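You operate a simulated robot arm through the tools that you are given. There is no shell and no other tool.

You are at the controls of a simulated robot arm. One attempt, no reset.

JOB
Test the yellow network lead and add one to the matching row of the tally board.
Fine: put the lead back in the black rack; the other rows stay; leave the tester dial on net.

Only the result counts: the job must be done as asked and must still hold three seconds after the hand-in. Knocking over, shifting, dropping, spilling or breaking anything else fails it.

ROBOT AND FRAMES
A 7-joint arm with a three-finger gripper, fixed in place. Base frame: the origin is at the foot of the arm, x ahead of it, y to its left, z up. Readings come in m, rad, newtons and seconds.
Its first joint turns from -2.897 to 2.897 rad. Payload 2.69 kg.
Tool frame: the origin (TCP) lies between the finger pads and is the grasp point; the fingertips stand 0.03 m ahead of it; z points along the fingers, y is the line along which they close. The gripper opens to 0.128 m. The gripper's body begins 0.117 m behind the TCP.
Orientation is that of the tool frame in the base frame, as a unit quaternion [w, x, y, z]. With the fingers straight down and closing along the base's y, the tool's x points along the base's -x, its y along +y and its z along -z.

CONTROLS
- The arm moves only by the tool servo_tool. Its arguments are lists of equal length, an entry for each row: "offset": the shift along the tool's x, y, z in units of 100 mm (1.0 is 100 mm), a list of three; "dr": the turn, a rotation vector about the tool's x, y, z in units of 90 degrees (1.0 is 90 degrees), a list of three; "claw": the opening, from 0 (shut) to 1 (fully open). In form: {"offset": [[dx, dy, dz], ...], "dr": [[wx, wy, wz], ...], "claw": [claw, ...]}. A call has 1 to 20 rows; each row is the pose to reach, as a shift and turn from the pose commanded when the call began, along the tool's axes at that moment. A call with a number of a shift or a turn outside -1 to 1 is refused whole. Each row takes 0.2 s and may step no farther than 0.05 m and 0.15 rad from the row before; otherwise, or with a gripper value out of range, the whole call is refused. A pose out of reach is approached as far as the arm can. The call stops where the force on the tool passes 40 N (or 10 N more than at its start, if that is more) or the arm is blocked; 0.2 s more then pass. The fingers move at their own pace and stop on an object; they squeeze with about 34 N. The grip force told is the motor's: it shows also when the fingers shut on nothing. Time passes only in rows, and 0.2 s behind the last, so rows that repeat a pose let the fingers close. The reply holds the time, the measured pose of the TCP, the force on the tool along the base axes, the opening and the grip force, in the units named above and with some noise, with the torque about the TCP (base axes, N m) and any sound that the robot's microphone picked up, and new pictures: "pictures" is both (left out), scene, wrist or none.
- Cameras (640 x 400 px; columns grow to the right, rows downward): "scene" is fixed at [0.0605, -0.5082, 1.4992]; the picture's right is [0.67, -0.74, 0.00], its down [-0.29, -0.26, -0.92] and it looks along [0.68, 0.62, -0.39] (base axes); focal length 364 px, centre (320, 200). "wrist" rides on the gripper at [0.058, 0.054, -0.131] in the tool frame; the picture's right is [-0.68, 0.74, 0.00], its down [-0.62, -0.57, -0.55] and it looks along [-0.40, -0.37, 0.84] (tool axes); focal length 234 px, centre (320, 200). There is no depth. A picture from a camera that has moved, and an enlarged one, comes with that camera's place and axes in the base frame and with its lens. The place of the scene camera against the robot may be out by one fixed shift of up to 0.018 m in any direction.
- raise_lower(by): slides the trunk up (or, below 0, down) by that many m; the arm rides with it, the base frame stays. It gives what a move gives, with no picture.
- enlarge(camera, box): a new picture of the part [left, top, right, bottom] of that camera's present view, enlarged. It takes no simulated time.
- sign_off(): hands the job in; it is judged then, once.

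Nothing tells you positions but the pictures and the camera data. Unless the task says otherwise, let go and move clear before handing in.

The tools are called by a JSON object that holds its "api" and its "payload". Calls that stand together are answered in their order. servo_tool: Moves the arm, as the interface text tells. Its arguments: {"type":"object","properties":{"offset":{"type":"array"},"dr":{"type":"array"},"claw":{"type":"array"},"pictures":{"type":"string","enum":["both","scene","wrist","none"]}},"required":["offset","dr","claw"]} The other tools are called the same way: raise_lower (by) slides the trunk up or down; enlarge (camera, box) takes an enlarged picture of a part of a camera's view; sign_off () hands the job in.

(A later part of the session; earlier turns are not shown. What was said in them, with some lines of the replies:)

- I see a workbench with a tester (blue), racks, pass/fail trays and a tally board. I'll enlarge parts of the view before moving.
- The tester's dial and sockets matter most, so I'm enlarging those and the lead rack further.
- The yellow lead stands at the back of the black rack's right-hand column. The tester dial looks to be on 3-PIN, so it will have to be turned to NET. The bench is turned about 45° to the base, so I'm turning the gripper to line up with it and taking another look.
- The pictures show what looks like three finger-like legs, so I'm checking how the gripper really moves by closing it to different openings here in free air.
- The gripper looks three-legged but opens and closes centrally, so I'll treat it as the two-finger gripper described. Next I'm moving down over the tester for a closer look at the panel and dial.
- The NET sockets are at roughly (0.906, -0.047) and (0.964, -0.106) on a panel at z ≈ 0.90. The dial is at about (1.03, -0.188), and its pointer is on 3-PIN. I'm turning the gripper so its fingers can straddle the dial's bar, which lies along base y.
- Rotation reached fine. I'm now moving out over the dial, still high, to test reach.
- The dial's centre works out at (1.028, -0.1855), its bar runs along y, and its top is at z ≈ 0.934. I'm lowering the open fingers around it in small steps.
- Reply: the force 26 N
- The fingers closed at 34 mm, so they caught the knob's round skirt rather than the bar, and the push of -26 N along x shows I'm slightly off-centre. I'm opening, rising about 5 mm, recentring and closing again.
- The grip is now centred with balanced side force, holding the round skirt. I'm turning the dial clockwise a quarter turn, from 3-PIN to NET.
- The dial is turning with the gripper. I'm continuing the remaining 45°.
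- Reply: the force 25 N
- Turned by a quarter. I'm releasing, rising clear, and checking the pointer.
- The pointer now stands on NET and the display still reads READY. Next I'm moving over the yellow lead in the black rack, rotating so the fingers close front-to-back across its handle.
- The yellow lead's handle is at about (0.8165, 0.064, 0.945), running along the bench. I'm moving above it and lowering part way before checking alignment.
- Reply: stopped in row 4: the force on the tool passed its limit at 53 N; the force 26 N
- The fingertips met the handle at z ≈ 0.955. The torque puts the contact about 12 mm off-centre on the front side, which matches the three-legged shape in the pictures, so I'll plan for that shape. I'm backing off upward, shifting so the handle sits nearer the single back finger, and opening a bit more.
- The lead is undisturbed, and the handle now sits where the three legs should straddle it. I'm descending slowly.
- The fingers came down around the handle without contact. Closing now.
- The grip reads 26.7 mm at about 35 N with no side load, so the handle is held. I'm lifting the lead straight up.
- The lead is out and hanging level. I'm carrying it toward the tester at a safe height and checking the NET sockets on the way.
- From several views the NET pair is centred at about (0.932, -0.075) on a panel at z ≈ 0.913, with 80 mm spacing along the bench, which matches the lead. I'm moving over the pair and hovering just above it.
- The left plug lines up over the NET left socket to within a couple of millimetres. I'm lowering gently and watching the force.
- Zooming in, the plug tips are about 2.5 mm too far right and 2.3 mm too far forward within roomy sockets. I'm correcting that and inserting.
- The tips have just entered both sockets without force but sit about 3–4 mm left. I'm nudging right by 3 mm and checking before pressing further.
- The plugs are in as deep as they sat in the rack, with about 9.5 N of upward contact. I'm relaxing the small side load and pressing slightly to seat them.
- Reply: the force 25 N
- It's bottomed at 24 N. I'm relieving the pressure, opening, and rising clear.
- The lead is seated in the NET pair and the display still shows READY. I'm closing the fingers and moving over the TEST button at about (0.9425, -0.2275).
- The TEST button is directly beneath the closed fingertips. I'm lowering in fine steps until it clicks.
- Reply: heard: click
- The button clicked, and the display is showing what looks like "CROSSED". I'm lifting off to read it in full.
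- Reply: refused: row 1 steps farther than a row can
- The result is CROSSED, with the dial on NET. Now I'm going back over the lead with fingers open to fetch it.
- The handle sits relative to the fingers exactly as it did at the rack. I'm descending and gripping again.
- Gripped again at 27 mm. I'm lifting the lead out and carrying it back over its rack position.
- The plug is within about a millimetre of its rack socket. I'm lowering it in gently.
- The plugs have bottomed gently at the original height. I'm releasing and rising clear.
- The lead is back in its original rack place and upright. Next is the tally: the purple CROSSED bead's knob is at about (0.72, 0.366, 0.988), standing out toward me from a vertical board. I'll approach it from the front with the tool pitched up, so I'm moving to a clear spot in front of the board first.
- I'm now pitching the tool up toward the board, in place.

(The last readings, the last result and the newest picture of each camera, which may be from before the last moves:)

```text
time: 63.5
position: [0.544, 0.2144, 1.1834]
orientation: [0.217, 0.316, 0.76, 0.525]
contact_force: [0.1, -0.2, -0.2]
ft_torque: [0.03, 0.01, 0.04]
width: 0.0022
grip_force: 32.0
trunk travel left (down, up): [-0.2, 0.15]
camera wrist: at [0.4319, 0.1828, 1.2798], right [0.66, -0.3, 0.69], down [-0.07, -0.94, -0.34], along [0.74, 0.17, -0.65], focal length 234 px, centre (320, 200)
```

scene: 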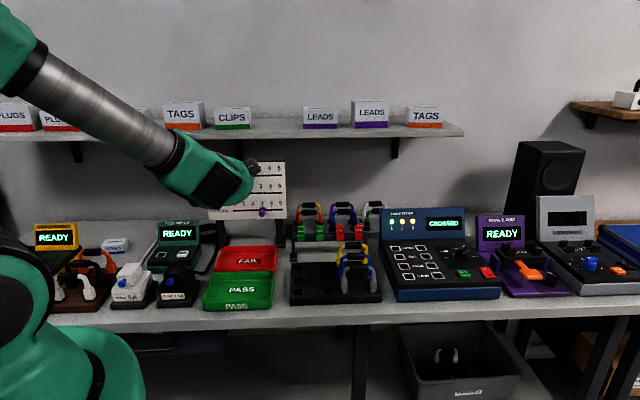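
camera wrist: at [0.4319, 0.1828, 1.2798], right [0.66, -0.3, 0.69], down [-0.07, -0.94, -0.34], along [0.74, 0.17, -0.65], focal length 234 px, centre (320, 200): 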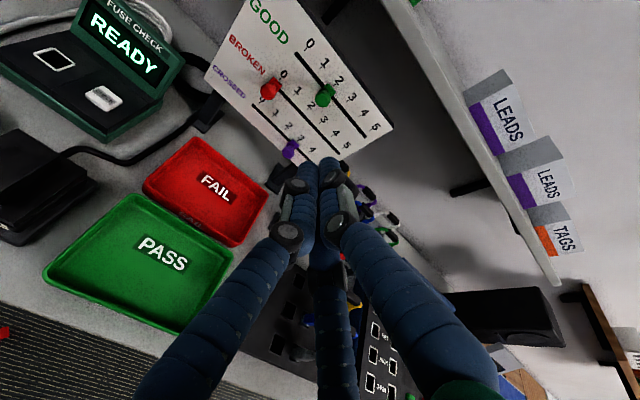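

{"api": "enlarge", "payload": {"camera": "wrist", "box": [200, 0, 400, 180]}}

{"api": "enlarge", "payload": {"camera": "wrist", "box": [240, 110, 340, 175]}}

```text
2.22 times, centred on (300, 90) of wrist
camera zoom: at [0.4319, 0.1828, 1.2798], right [0.66, -0.3, 0.69], down [-0.07, -0.94, -0.34], along [0.74, 0.17, -0.65], focal length 520 px, centre (364, 444)
```

zoom: 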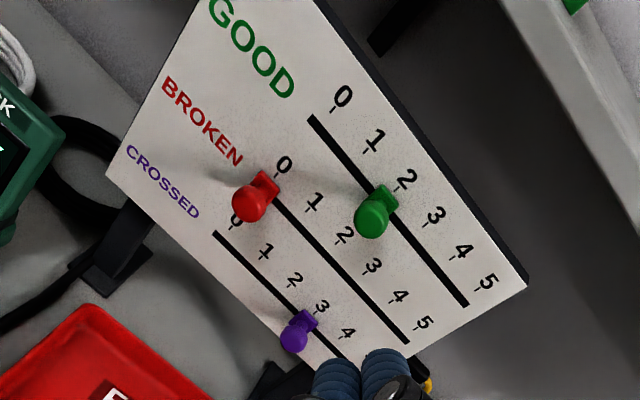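

```text
6.15 times, centred on (290, 142) of wrist
camera zoom: at [0.4319, 0.1828, 1.2798], right [0.66, -0.3, 0.69], down [-0.07, -0.94, -0.34], along [0.74, 0.17, -0.65], focal length 1441 px, centre (505, 554)
```

zoom: 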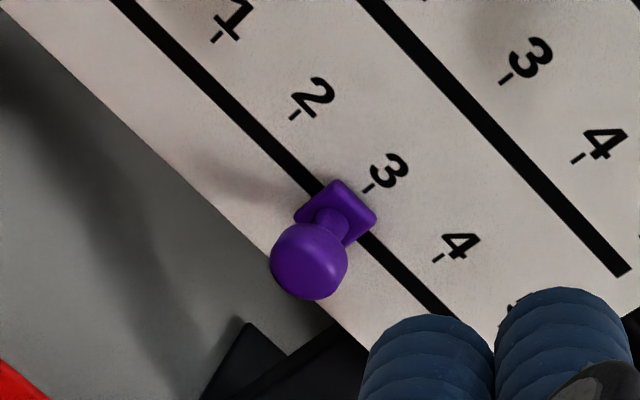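

The purple knob is a ball on a stem at about u = 0.2555, v = 0.765, z = 0.989 in bench axes, and the ticks are about 30 mm apart. I'm bringing the closed fingertips down in front of the board, to the left of the ball.

{"api": "servo_tool", "payload": {"offset": [[0.05, -0.19, 0.27], [0.1, -0.38, 0.55], [0.14, -0.56, 0.82]], "dr": [[0, 0, 0], [0, 0, 0], [0, 0, 0]], "claw": [0, 0, 0], "pictures": "none"}}

{"api": "servo_tool", "payload": {"offset": [[0.05, -0.19, 0.27], [0.1, -0.38, 0.55], [0.14, -0.56, 0.82], [0.14, -0.56, 0.82]], "dr": [[0, 0, 0], [0, 0, 0], [0, 0, 0], [0, 0, 0]], "claw": [0, 0, 0, 0], "pictures": "both"}}

{"api": "enlarge", "payload": {"camera": "wrist", "box": [220, 40, 420, 180]}}

{"api": "enlarge", "payload": {"camera": "scene", "box": [180, 140, 300, 260]}}

```text
time: 64.3
position: [0.5746, 0.2638, 1.1027]
orientation: [0.217, 0.317, 0.76, 0.524]
contact_force: [-0.2, -0.5, 1.2]
ft_torque: [-0.02, 0.02, 0.01]
width: 0.0024
grip_force: 31.4
trunk travel left (down, up): [-0.2, 0.15]
```

```text
time: 65.3
position: [0.6051, 0.3154, 1.0196]
orientation: [0.217, 0.317, 0.759, 0.525]
contact_force: [0.4, -0.3, -0.3]
ft_torque: [0.02, -0.01, 0.02]
width: 0.0022
grip_force: 31.7
trunk travel left (down, up): [-0.2, 0.15]
camera wrist: at [0.4928, 0.284, 1.1162], right [0.67, -0.29, 0.69], down [-0.07, -0.94, -0.33], along [0.74, 0.17, -0.65], focal length 234 px, centre (320, 200)
```

scene: 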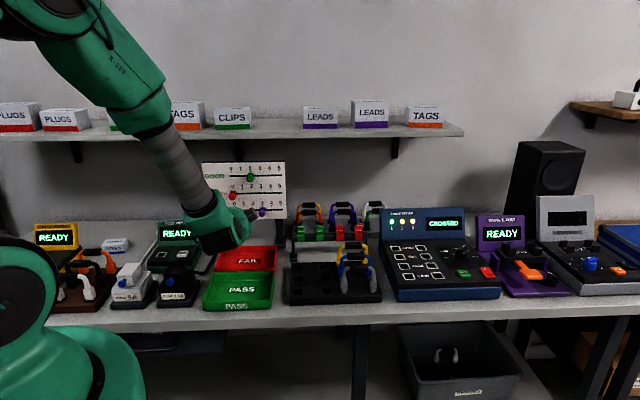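
wrist: 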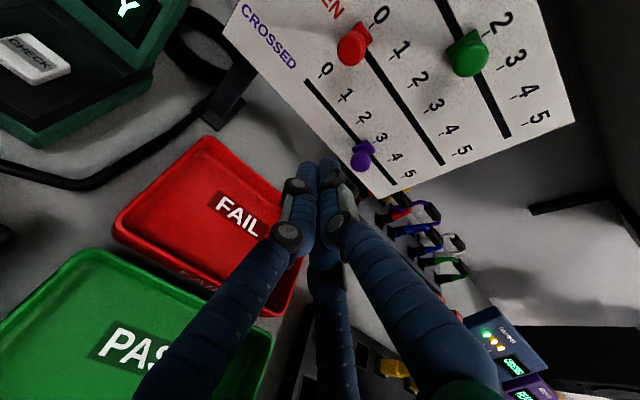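

```text
2.86 times, centred on (320, 110) of wrist
camera zoom: at [0.4928, 0.284, 1.1162], right [0.67, -0.29, 0.69], down [-0.07, -0.94, -0.33], along [0.74, 0.17, -0.65], focal length 669 px, centre (320, 457)
```

zoom: 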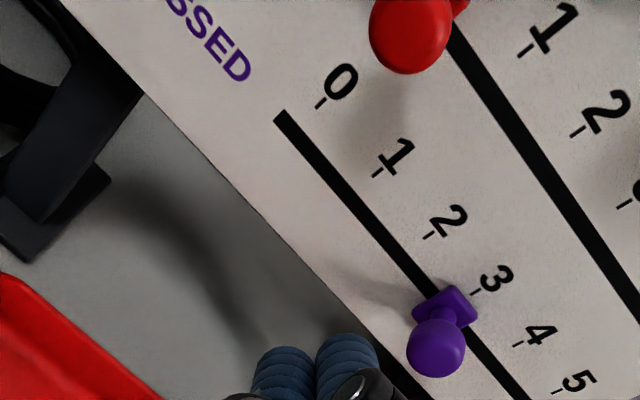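

```text
3.33 times, centred on (240, 200) of scene
camera zoom: at [0.0605, -0.5082, 1.4992], right [0.67, -0.74, 0.0], down [-0.29, -0.26, -0.92], along [0.68, 0.62, -0.39], focal length 1212 px, centre (587, 200)
```

zoom: 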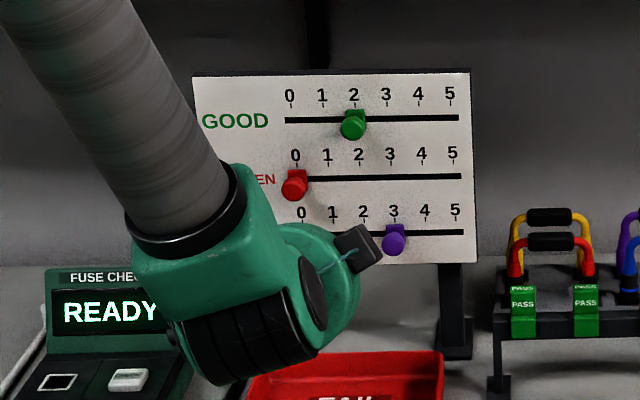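

{"api": "servo_tool", "payload": {"offset": [[0, 0.04, 0.35], [0, 0.08, 0.7], [0, 0.114, 0.955], [0, 0.114, 0.955]], "dr": [[0, 0, 0], [0, 0, 0], [0, 0, 0], [0, 0, 0]], "claw": [0, 0, 0, 0], "pictures": "both"}}

{"api": "enlarge", "payload": {"camera": "wrist", "box": [270, 80, 470, 220]}}

{"api": "enlarge", "payload": {"camera": "scene", "box": [200, 155, 300, 245]}}

```text
time: 66.3
position: [0.6706, 0.3807, 0.9961]
orientation: [0.217, 0.317, 0.76, 0.524]
contact_force: [1.2, 0.7, 0.3]
ft_torque: [0.03, 0.01, 0.01]
width: 0.0018
grip_force: 31.4
trunk travel left (down, up): [-0.2, 0.15]
camera wrist: at [0.5573, 0.3489, 1.0931], right [0.67, -0.29, 0.69], down [-0.07, -0.94, -0.33], along [0.74, 0.17, -0.65], focal length 234 px, centre (320, 200)
```

scene: 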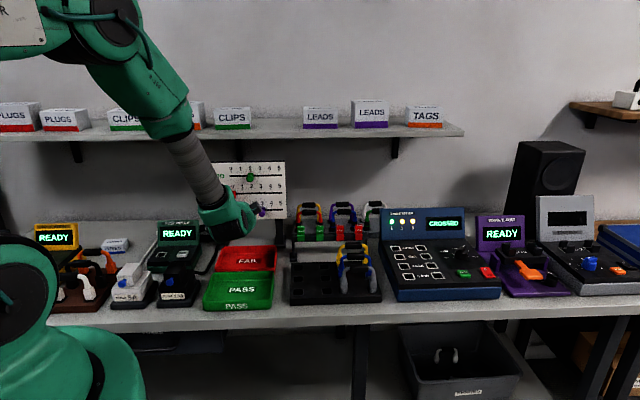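
wrist: 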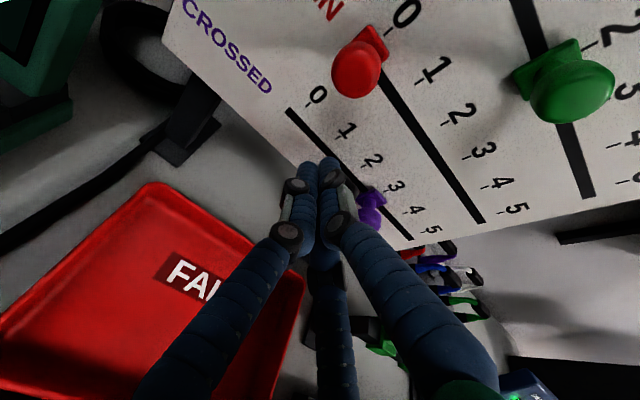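

```text
2.86 times, centred on (370, 150) of wrist
camera zoom: at [0.5573, 0.3489, 1.0931], right [0.67, -0.29, 0.69], down [-0.07, -0.94, -0.33], along [0.74, 0.17, -0.65], focal length 669 px, centre (177, 343)
```

zoom: 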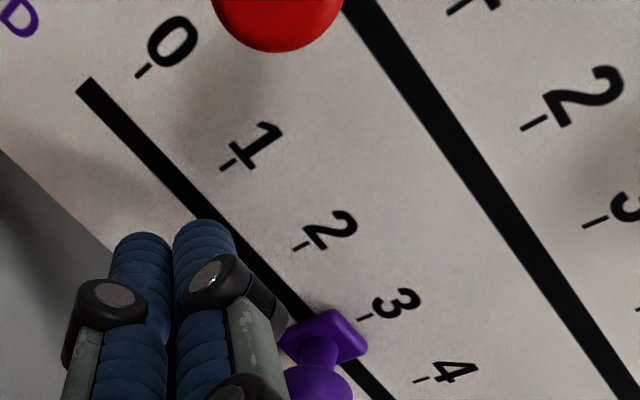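

```text
4.44 times, centred on (250, 200) of scene
camera zoom: at [0.0605, -0.5082, 1.4992], right [0.67, -0.74, 0.0], down [-0.29, -0.26, -0.92], along [0.68, 0.62, -0.39], focal length 1616 px, centre (631, 200)
```

zoom: 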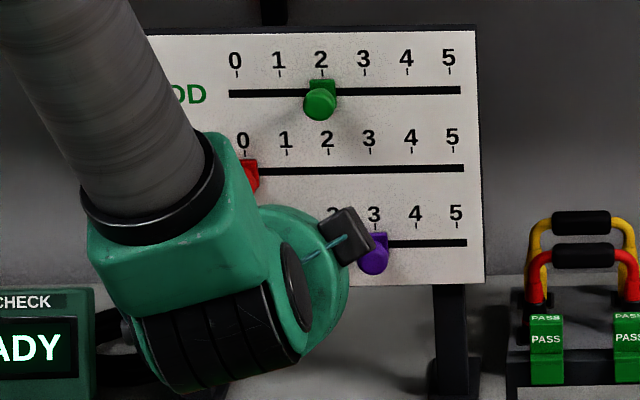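

The fingertips are beside the ball, about 3 cm to its left and at the same height. I'm pushing right in small steps and watching the bead.

{"api": "servo_tool", "payload": {"offset": [[-0.08, 0, 0], [-0.16, 0, 0], [-0.22, 0, 0], [-0.28, 0, 0], [-0.34, 0, 0], [-0.34, 0, 0]], "dr": [[0, 0, 0], [0, 0, 0], [0, 0, 0], [0, 0, 0], [0, 0, 0], [0, 0, 0]], "claw": [0, 0, 0, 0, 0, 0], "pictures": "both"}}

{"api": "enlarge", "payload": {"camera": "wrist", "box": [270, 80, 470, 220]}}

{"api": "enlarge", "payload": {"camera": "scene", "box": [200, 155, 300, 245]}}

```text
time: 67.7
position: [0.6947, 0.3564, 0.9988]
orientation: [0.216, 0.317, 0.76, 0.524]
contact_force: [-1.7, 0.7, 0.5]
ft_torque: [-0.02, -0.03, 0.0]
width: 0.002
grip_force: 31.1
trunk travel left (down, up): [-0.2, 0.15]
camera wrist: at [0.5811, 0.3249, 1.0948], right [0.66, -0.29, 0.69], down [-0.07, -0.94, -0.33], along [0.74, 0.17, -0.65], focal length 234 px, centre (320, 200)
```

scene: 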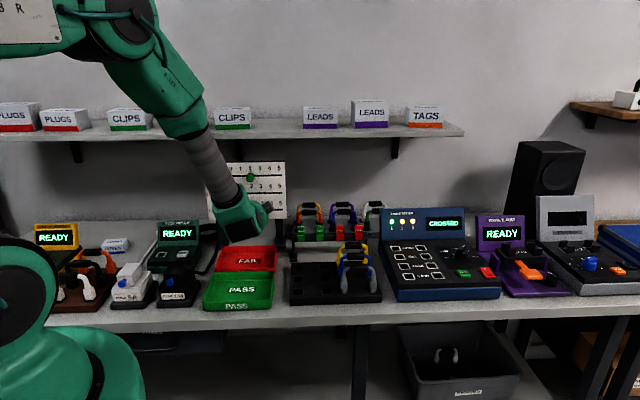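
wrist: 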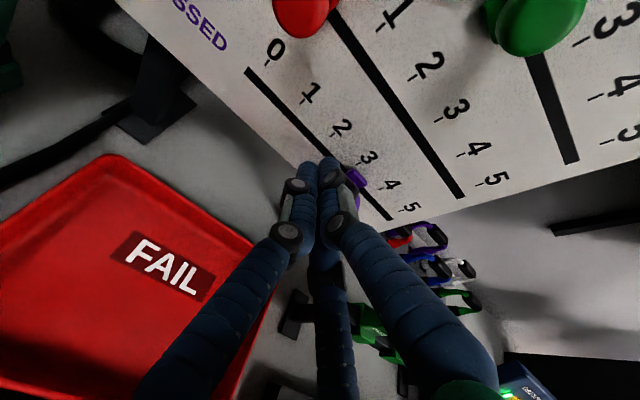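

```text
2.86 times, centred on (370, 150) of wrist
camera zoom: at [0.5811, 0.3249, 1.0948], right [0.66, -0.29, 0.69], down [-0.07, -0.94, -0.33], along [0.74, 0.17, -0.65], focal length 669 px, centre (177, 343)
```

zoom: 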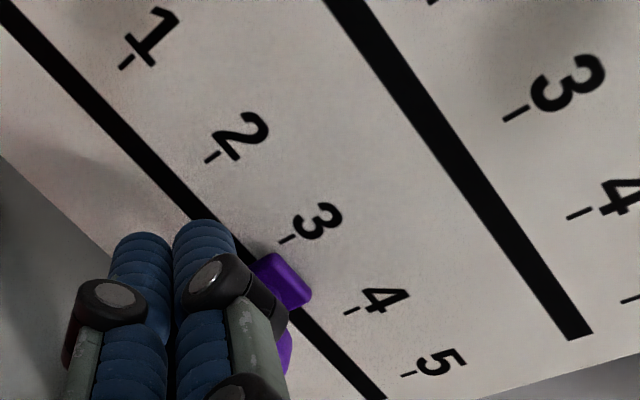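

```text
4.44 times, centred on (250, 200) of scene
camera zoom: at [0.0605, -0.5082, 1.4992], right [0.67, -0.74, 0.0], down [-0.29, -0.26, -0.92], along [0.68, 0.62, -0.39], focal length 1616 px, centre (631, 200)
```

zoom: 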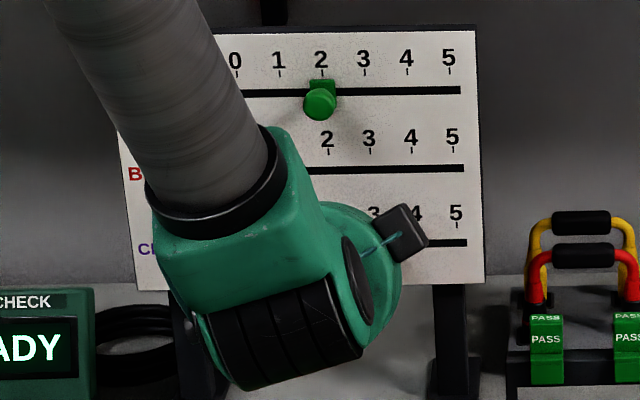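

The bead has moved about half a step. I'm continuing gently.

{"api": "servo_tool", "payload": {"offset": [[-0.04, 0, 0], [-0.08, 0, 0], [-0.12, 0, 0], [-0.12, 0, 0]], "dr": [[0, 0, 0], [0, 0, 0], [0, 0, 0], [0, 0, 0]], "claw": [0, 0, 0, 0], "pictures": "none"}}

{"api": "enlarge", "payload": {"camera": "wrist", "box": [290, 120, 410, 220]}}

{"api": "enlarge", "payload": {"camera": "scene", "box": [200, 155, 300, 245]}}

```text
time: 68.7
position: [0.7037, 0.3479, 0.9958]
orientation: [0.216, 0.317, 0.76, 0.524]
contact_force: [0.5, -0.5, 0.6]
ft_torque: [0.0, 0.01, 0.02]
width: 0.0021
grip_force: 31.5
trunk travel left (down, up): [-0.2, 0.15]
```

```text
4.00 times, centred on (350, 170) of wrist
camera zoom: at [0.5906, 0.3166, 1.0938], right [0.67, -0.29, 0.69], down [-0.07, -0.94, -0.33], along [0.74, 0.17, -0.65], focal length 937 px, centre (200, 320)
```

zoom: 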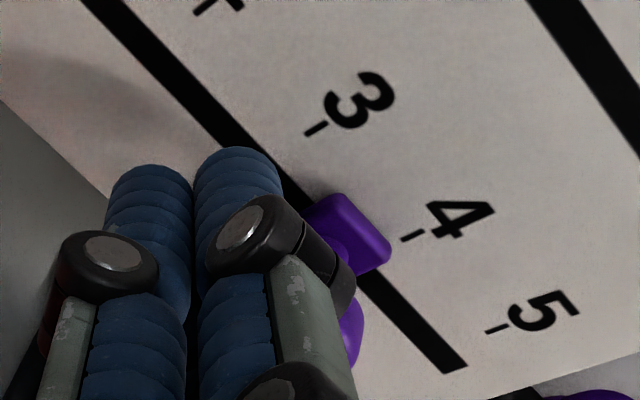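

```text
4.44 times, centred on (250, 200) of scene
camera zoom: at [0.0605, -0.5082, 1.4992], right [0.67, -0.74, 0.0], down [-0.29, -0.26, -0.92], along [0.68, 0.62, -0.39], focal length 1616 px, centre (631, 200)
```

zoom: 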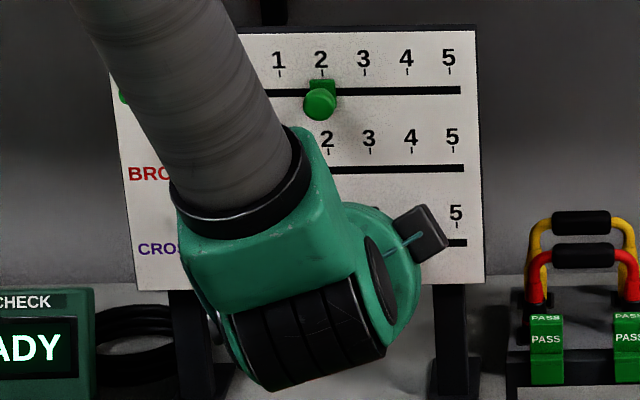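

{"api": "servo_tool", "payload": {"offset": [[-0.03, 0, 0], [-0.055, 0, 0], [-0.055, 0, 0]], "dr": [[0, 0, 0], [0, 0, 0], [0, 0, 0]], "claw": [0, 0, 0], "pictures": "none"}}

{"api": "enlarge", "payload": {"camera": "wrist", "box": [290, 120, 410, 220]}}

{"api": "servo_tool", "payload": {"offset": [[0.2, 0, 0], [0.4, 0, 0], [0.6, 0, -0.2], [0.9, 0, -0.2], [0.9, 0, -0.2]], "dr": [[0, 0, 0], [0, 0, 0], [0, 0, 0], [0, 0, 0], [0, 0, 0]], "claw": [0, 0, 0, 0, 0], "pictures": "none"}}

{"api": "enlarge", "payload": {"camera": "scene", "box": [200, 155, 300, 245]}}

{"api": "enlarge", "payload": {"camera": "wrist", "box": [270, 80, 470, 260]}}

```text
time: 69.5
position: [0.7073, 0.3432, 0.9962]
orientation: [0.216, 0.317, 0.76, 0.524]
contact_force: [1.6, 0.4, 0.5]
ft_torque: [-0.02, -0.01, -0.03]
width: 0.002
grip_force: 31.8
trunk travel left (down, up): [-0.2, 0.15]
```

```text
4.00 times, centred on (350, 170) of wrist
camera zoom: at [0.594, 0.3122, 1.0936], right [0.67, -0.29, 0.69], down [-0.07, -0.94, -0.33], along [0.74, 0.17, -0.65], focal length 937 px, centre (200, 320)
```

zoom: 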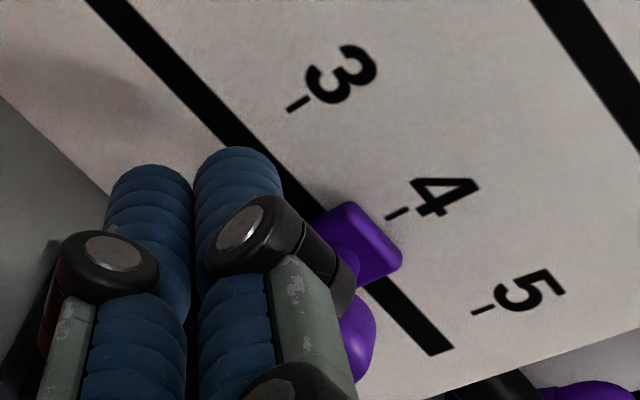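

```text
time: 70.7
position: [0.6302, 0.3947, 1.0039]
orientation: [0.217, 0.316, 0.761, 0.523]
contact_force: [-0.4, -0.3, -0.3]
ft_torque: [-0.01, -0.02, -0.02]
width: 0.002
grip_force: 31.8
trunk travel left (down, up): [-0.2, 0.15]
```

```text
4.44 times, centred on (250, 200) of scene
camera zoom: at [0.0605, -0.5082, 1.4992], right [0.67, -0.74, 0.0], down [-0.29, -0.26, -0.92], along [0.68, 0.62, -0.39], focal length 1616 px, centre (631, 200)
```

zoom: 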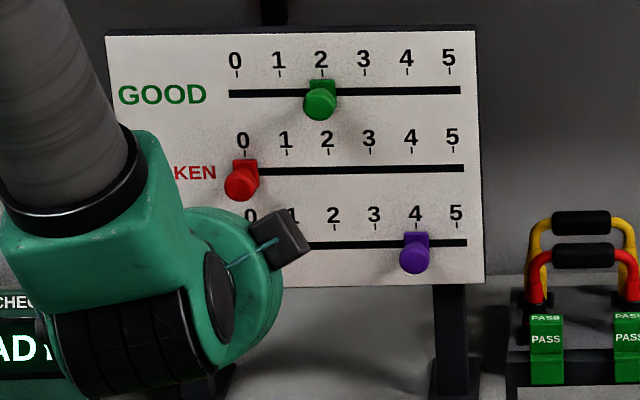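

```text
2.22 times, centred on (370, 170) of wrist
camera zoom: at [0.5167, 0.363, 1.1004], right [0.66, -0.29, 0.69], down [-0.07, -0.94, -0.33], along [0.74, 0.17, -0.65], focal length 520 px, centre (209, 267)
```

zoom: 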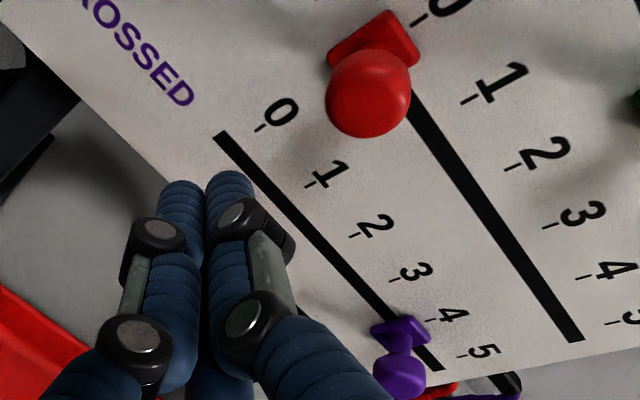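

The purple bead now stands right at 4, with green at 2 and red at 0 as before. I'm backing straight out along the tool axis.

{"api": "servo_tool", "payload": {"offset": [[0, 0, -0.3], [0, 0, -0.65], [0, 0, -1.0], [0, 0, -1.0]], "dr": [[0, 0, 0], [0, 0, 0], [0, 0, 0], [0, 0, 0]], "claw": [0, 0, 0, 0], "pictures": "none"}}

{"api": "servo_tool", "payload": {"offset": [[0, 0.35, -0.2], [0, 0.7, -0.5], [0, 1.0, -0.8], [0, 1.0, -0.8]], "dr": [[0, 0, 0], [0, 0, 0], [0, 0, 0], [0, 0, 0]], "claw": [0, 0, 0, 0], "pictures": "both"}}

{"api": "enlarge", "payload": {"camera": "scene", "box": [195, 155, 295, 225]}}

{"api": "enlarge", "payload": {"camera": "scene", "box": [280, 195, 510, 310]}}

{"api": "enlarge", "payload": {"camera": "wrist", "box": [180, 0, 400, 170]}}

```text
time: 71.7
position: [0.5637, 0.3279, 1.0404]
orientation: [0.216, 0.316, 0.76, 0.525]
contact_force: [-0.7, -0.4, 0.0]
ft_torque: [-0.01, -0.03, 0.03]
width: 0.002
grip_force: 31.9
trunk travel left (down, up): [-0.2, 0.15]
```

```text
time: 72.7
position: [0.5349, 0.2993, 1.1626]
orientation: [0.216, 0.317, 0.76, 0.524]
contact_force: [0.1, -0.1, 0.2]
ft_torque: [-0.04, 0.0, -0.01]
width: 0.0022
grip_force: 32.1
trunk travel left (down, up): [-0.2, 0.15]
camera wrist: at [0.4216, 0.2679, 1.2601], right [0.67, -0.29, 0.69], down [-0.07, -0.94, -0.33], along [0.74, 0.17, -0.65], focal length 234 px, centre (320, 200)
```

scene: 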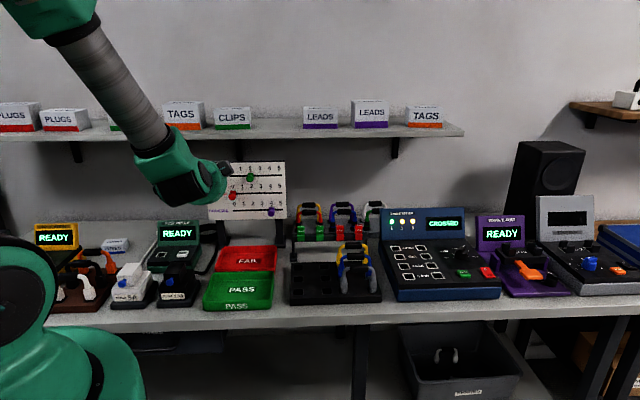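
wrist: 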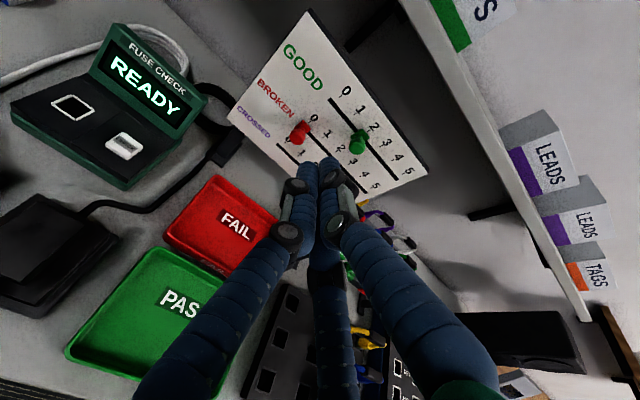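

```text
5.71 times, centred on (245, 190) of scene
camera zoom: at [0.0605, -0.5082, 1.4992], right [0.67, -0.74, 0.0], down [-0.29, -0.26, -0.92], along [0.68, 0.62, -0.39], focal length 2077 px, centre (749, 257)
```

zoom: 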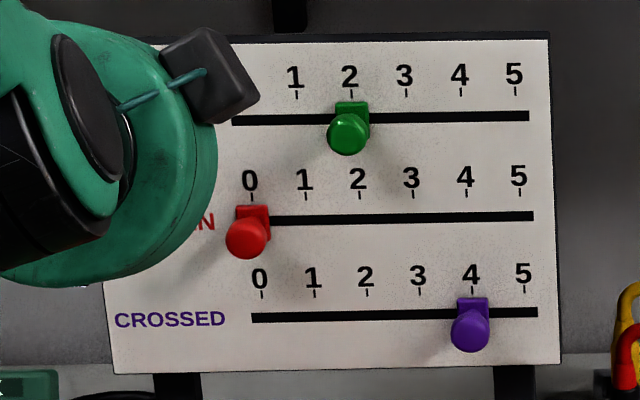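

```text
2.78 times, centred on (395, 252) of scene
camera zoom: at [0.0605, -0.5082, 1.4992], right [0.67, -0.74, 0.0], down [-0.29, -0.26, -0.92], along [0.68, 0.62, -0.39], focal length 1012 px, centre (111, 54)
```

zoom: 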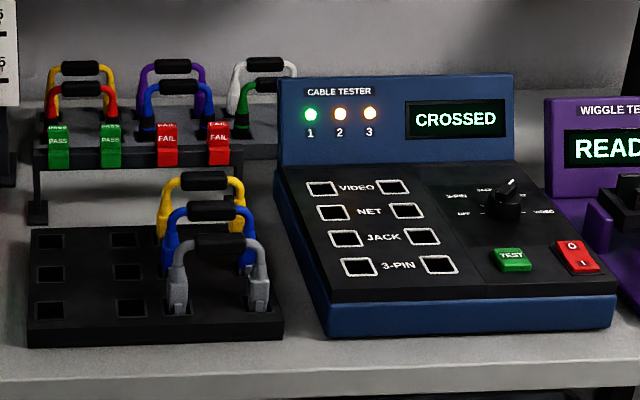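

```text
2.35 times, centred on (290, 85) of wrist
camera zoom: at [0.4216, 0.2679, 1.2601], right [0.67, -0.29, 0.69], down [-0.07, -0.94, -0.33], along [0.74, 0.17, -0.65], focal length 551 px, centre (391, 471)
```

zoom: 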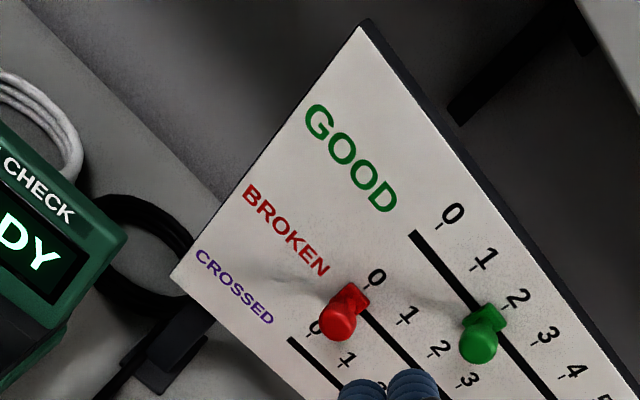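

The purple CROSSED bead sits exactly under 4, with GOOD still on 2 and BROKEN on 0. The yellow lead is back in the black rack, the dial is on NET, and the arm is clear, so I'm handing in.

{"api": "sign_off", "payload": {}}

```text
The job is handed in.
```

The job is handed in. The yellow network lead tested as **CROSSED**, and I moved the CROSSED bead on the tally board from 3 to 4.

- **Lead:** it is back in its original place in the black rack, seated at its original height.
- **Tally board:** GOOD is still on 2 and BROKEN is still on 0.
- **Tester:** the dial was on 3-PIN at the start. I turned it to NET for the test and left it there.

While first reaching for the lead, I pressed down on its handle by mistake and the arm stopped at 53 N. The pictures afterwards showed the lead undisturbed.
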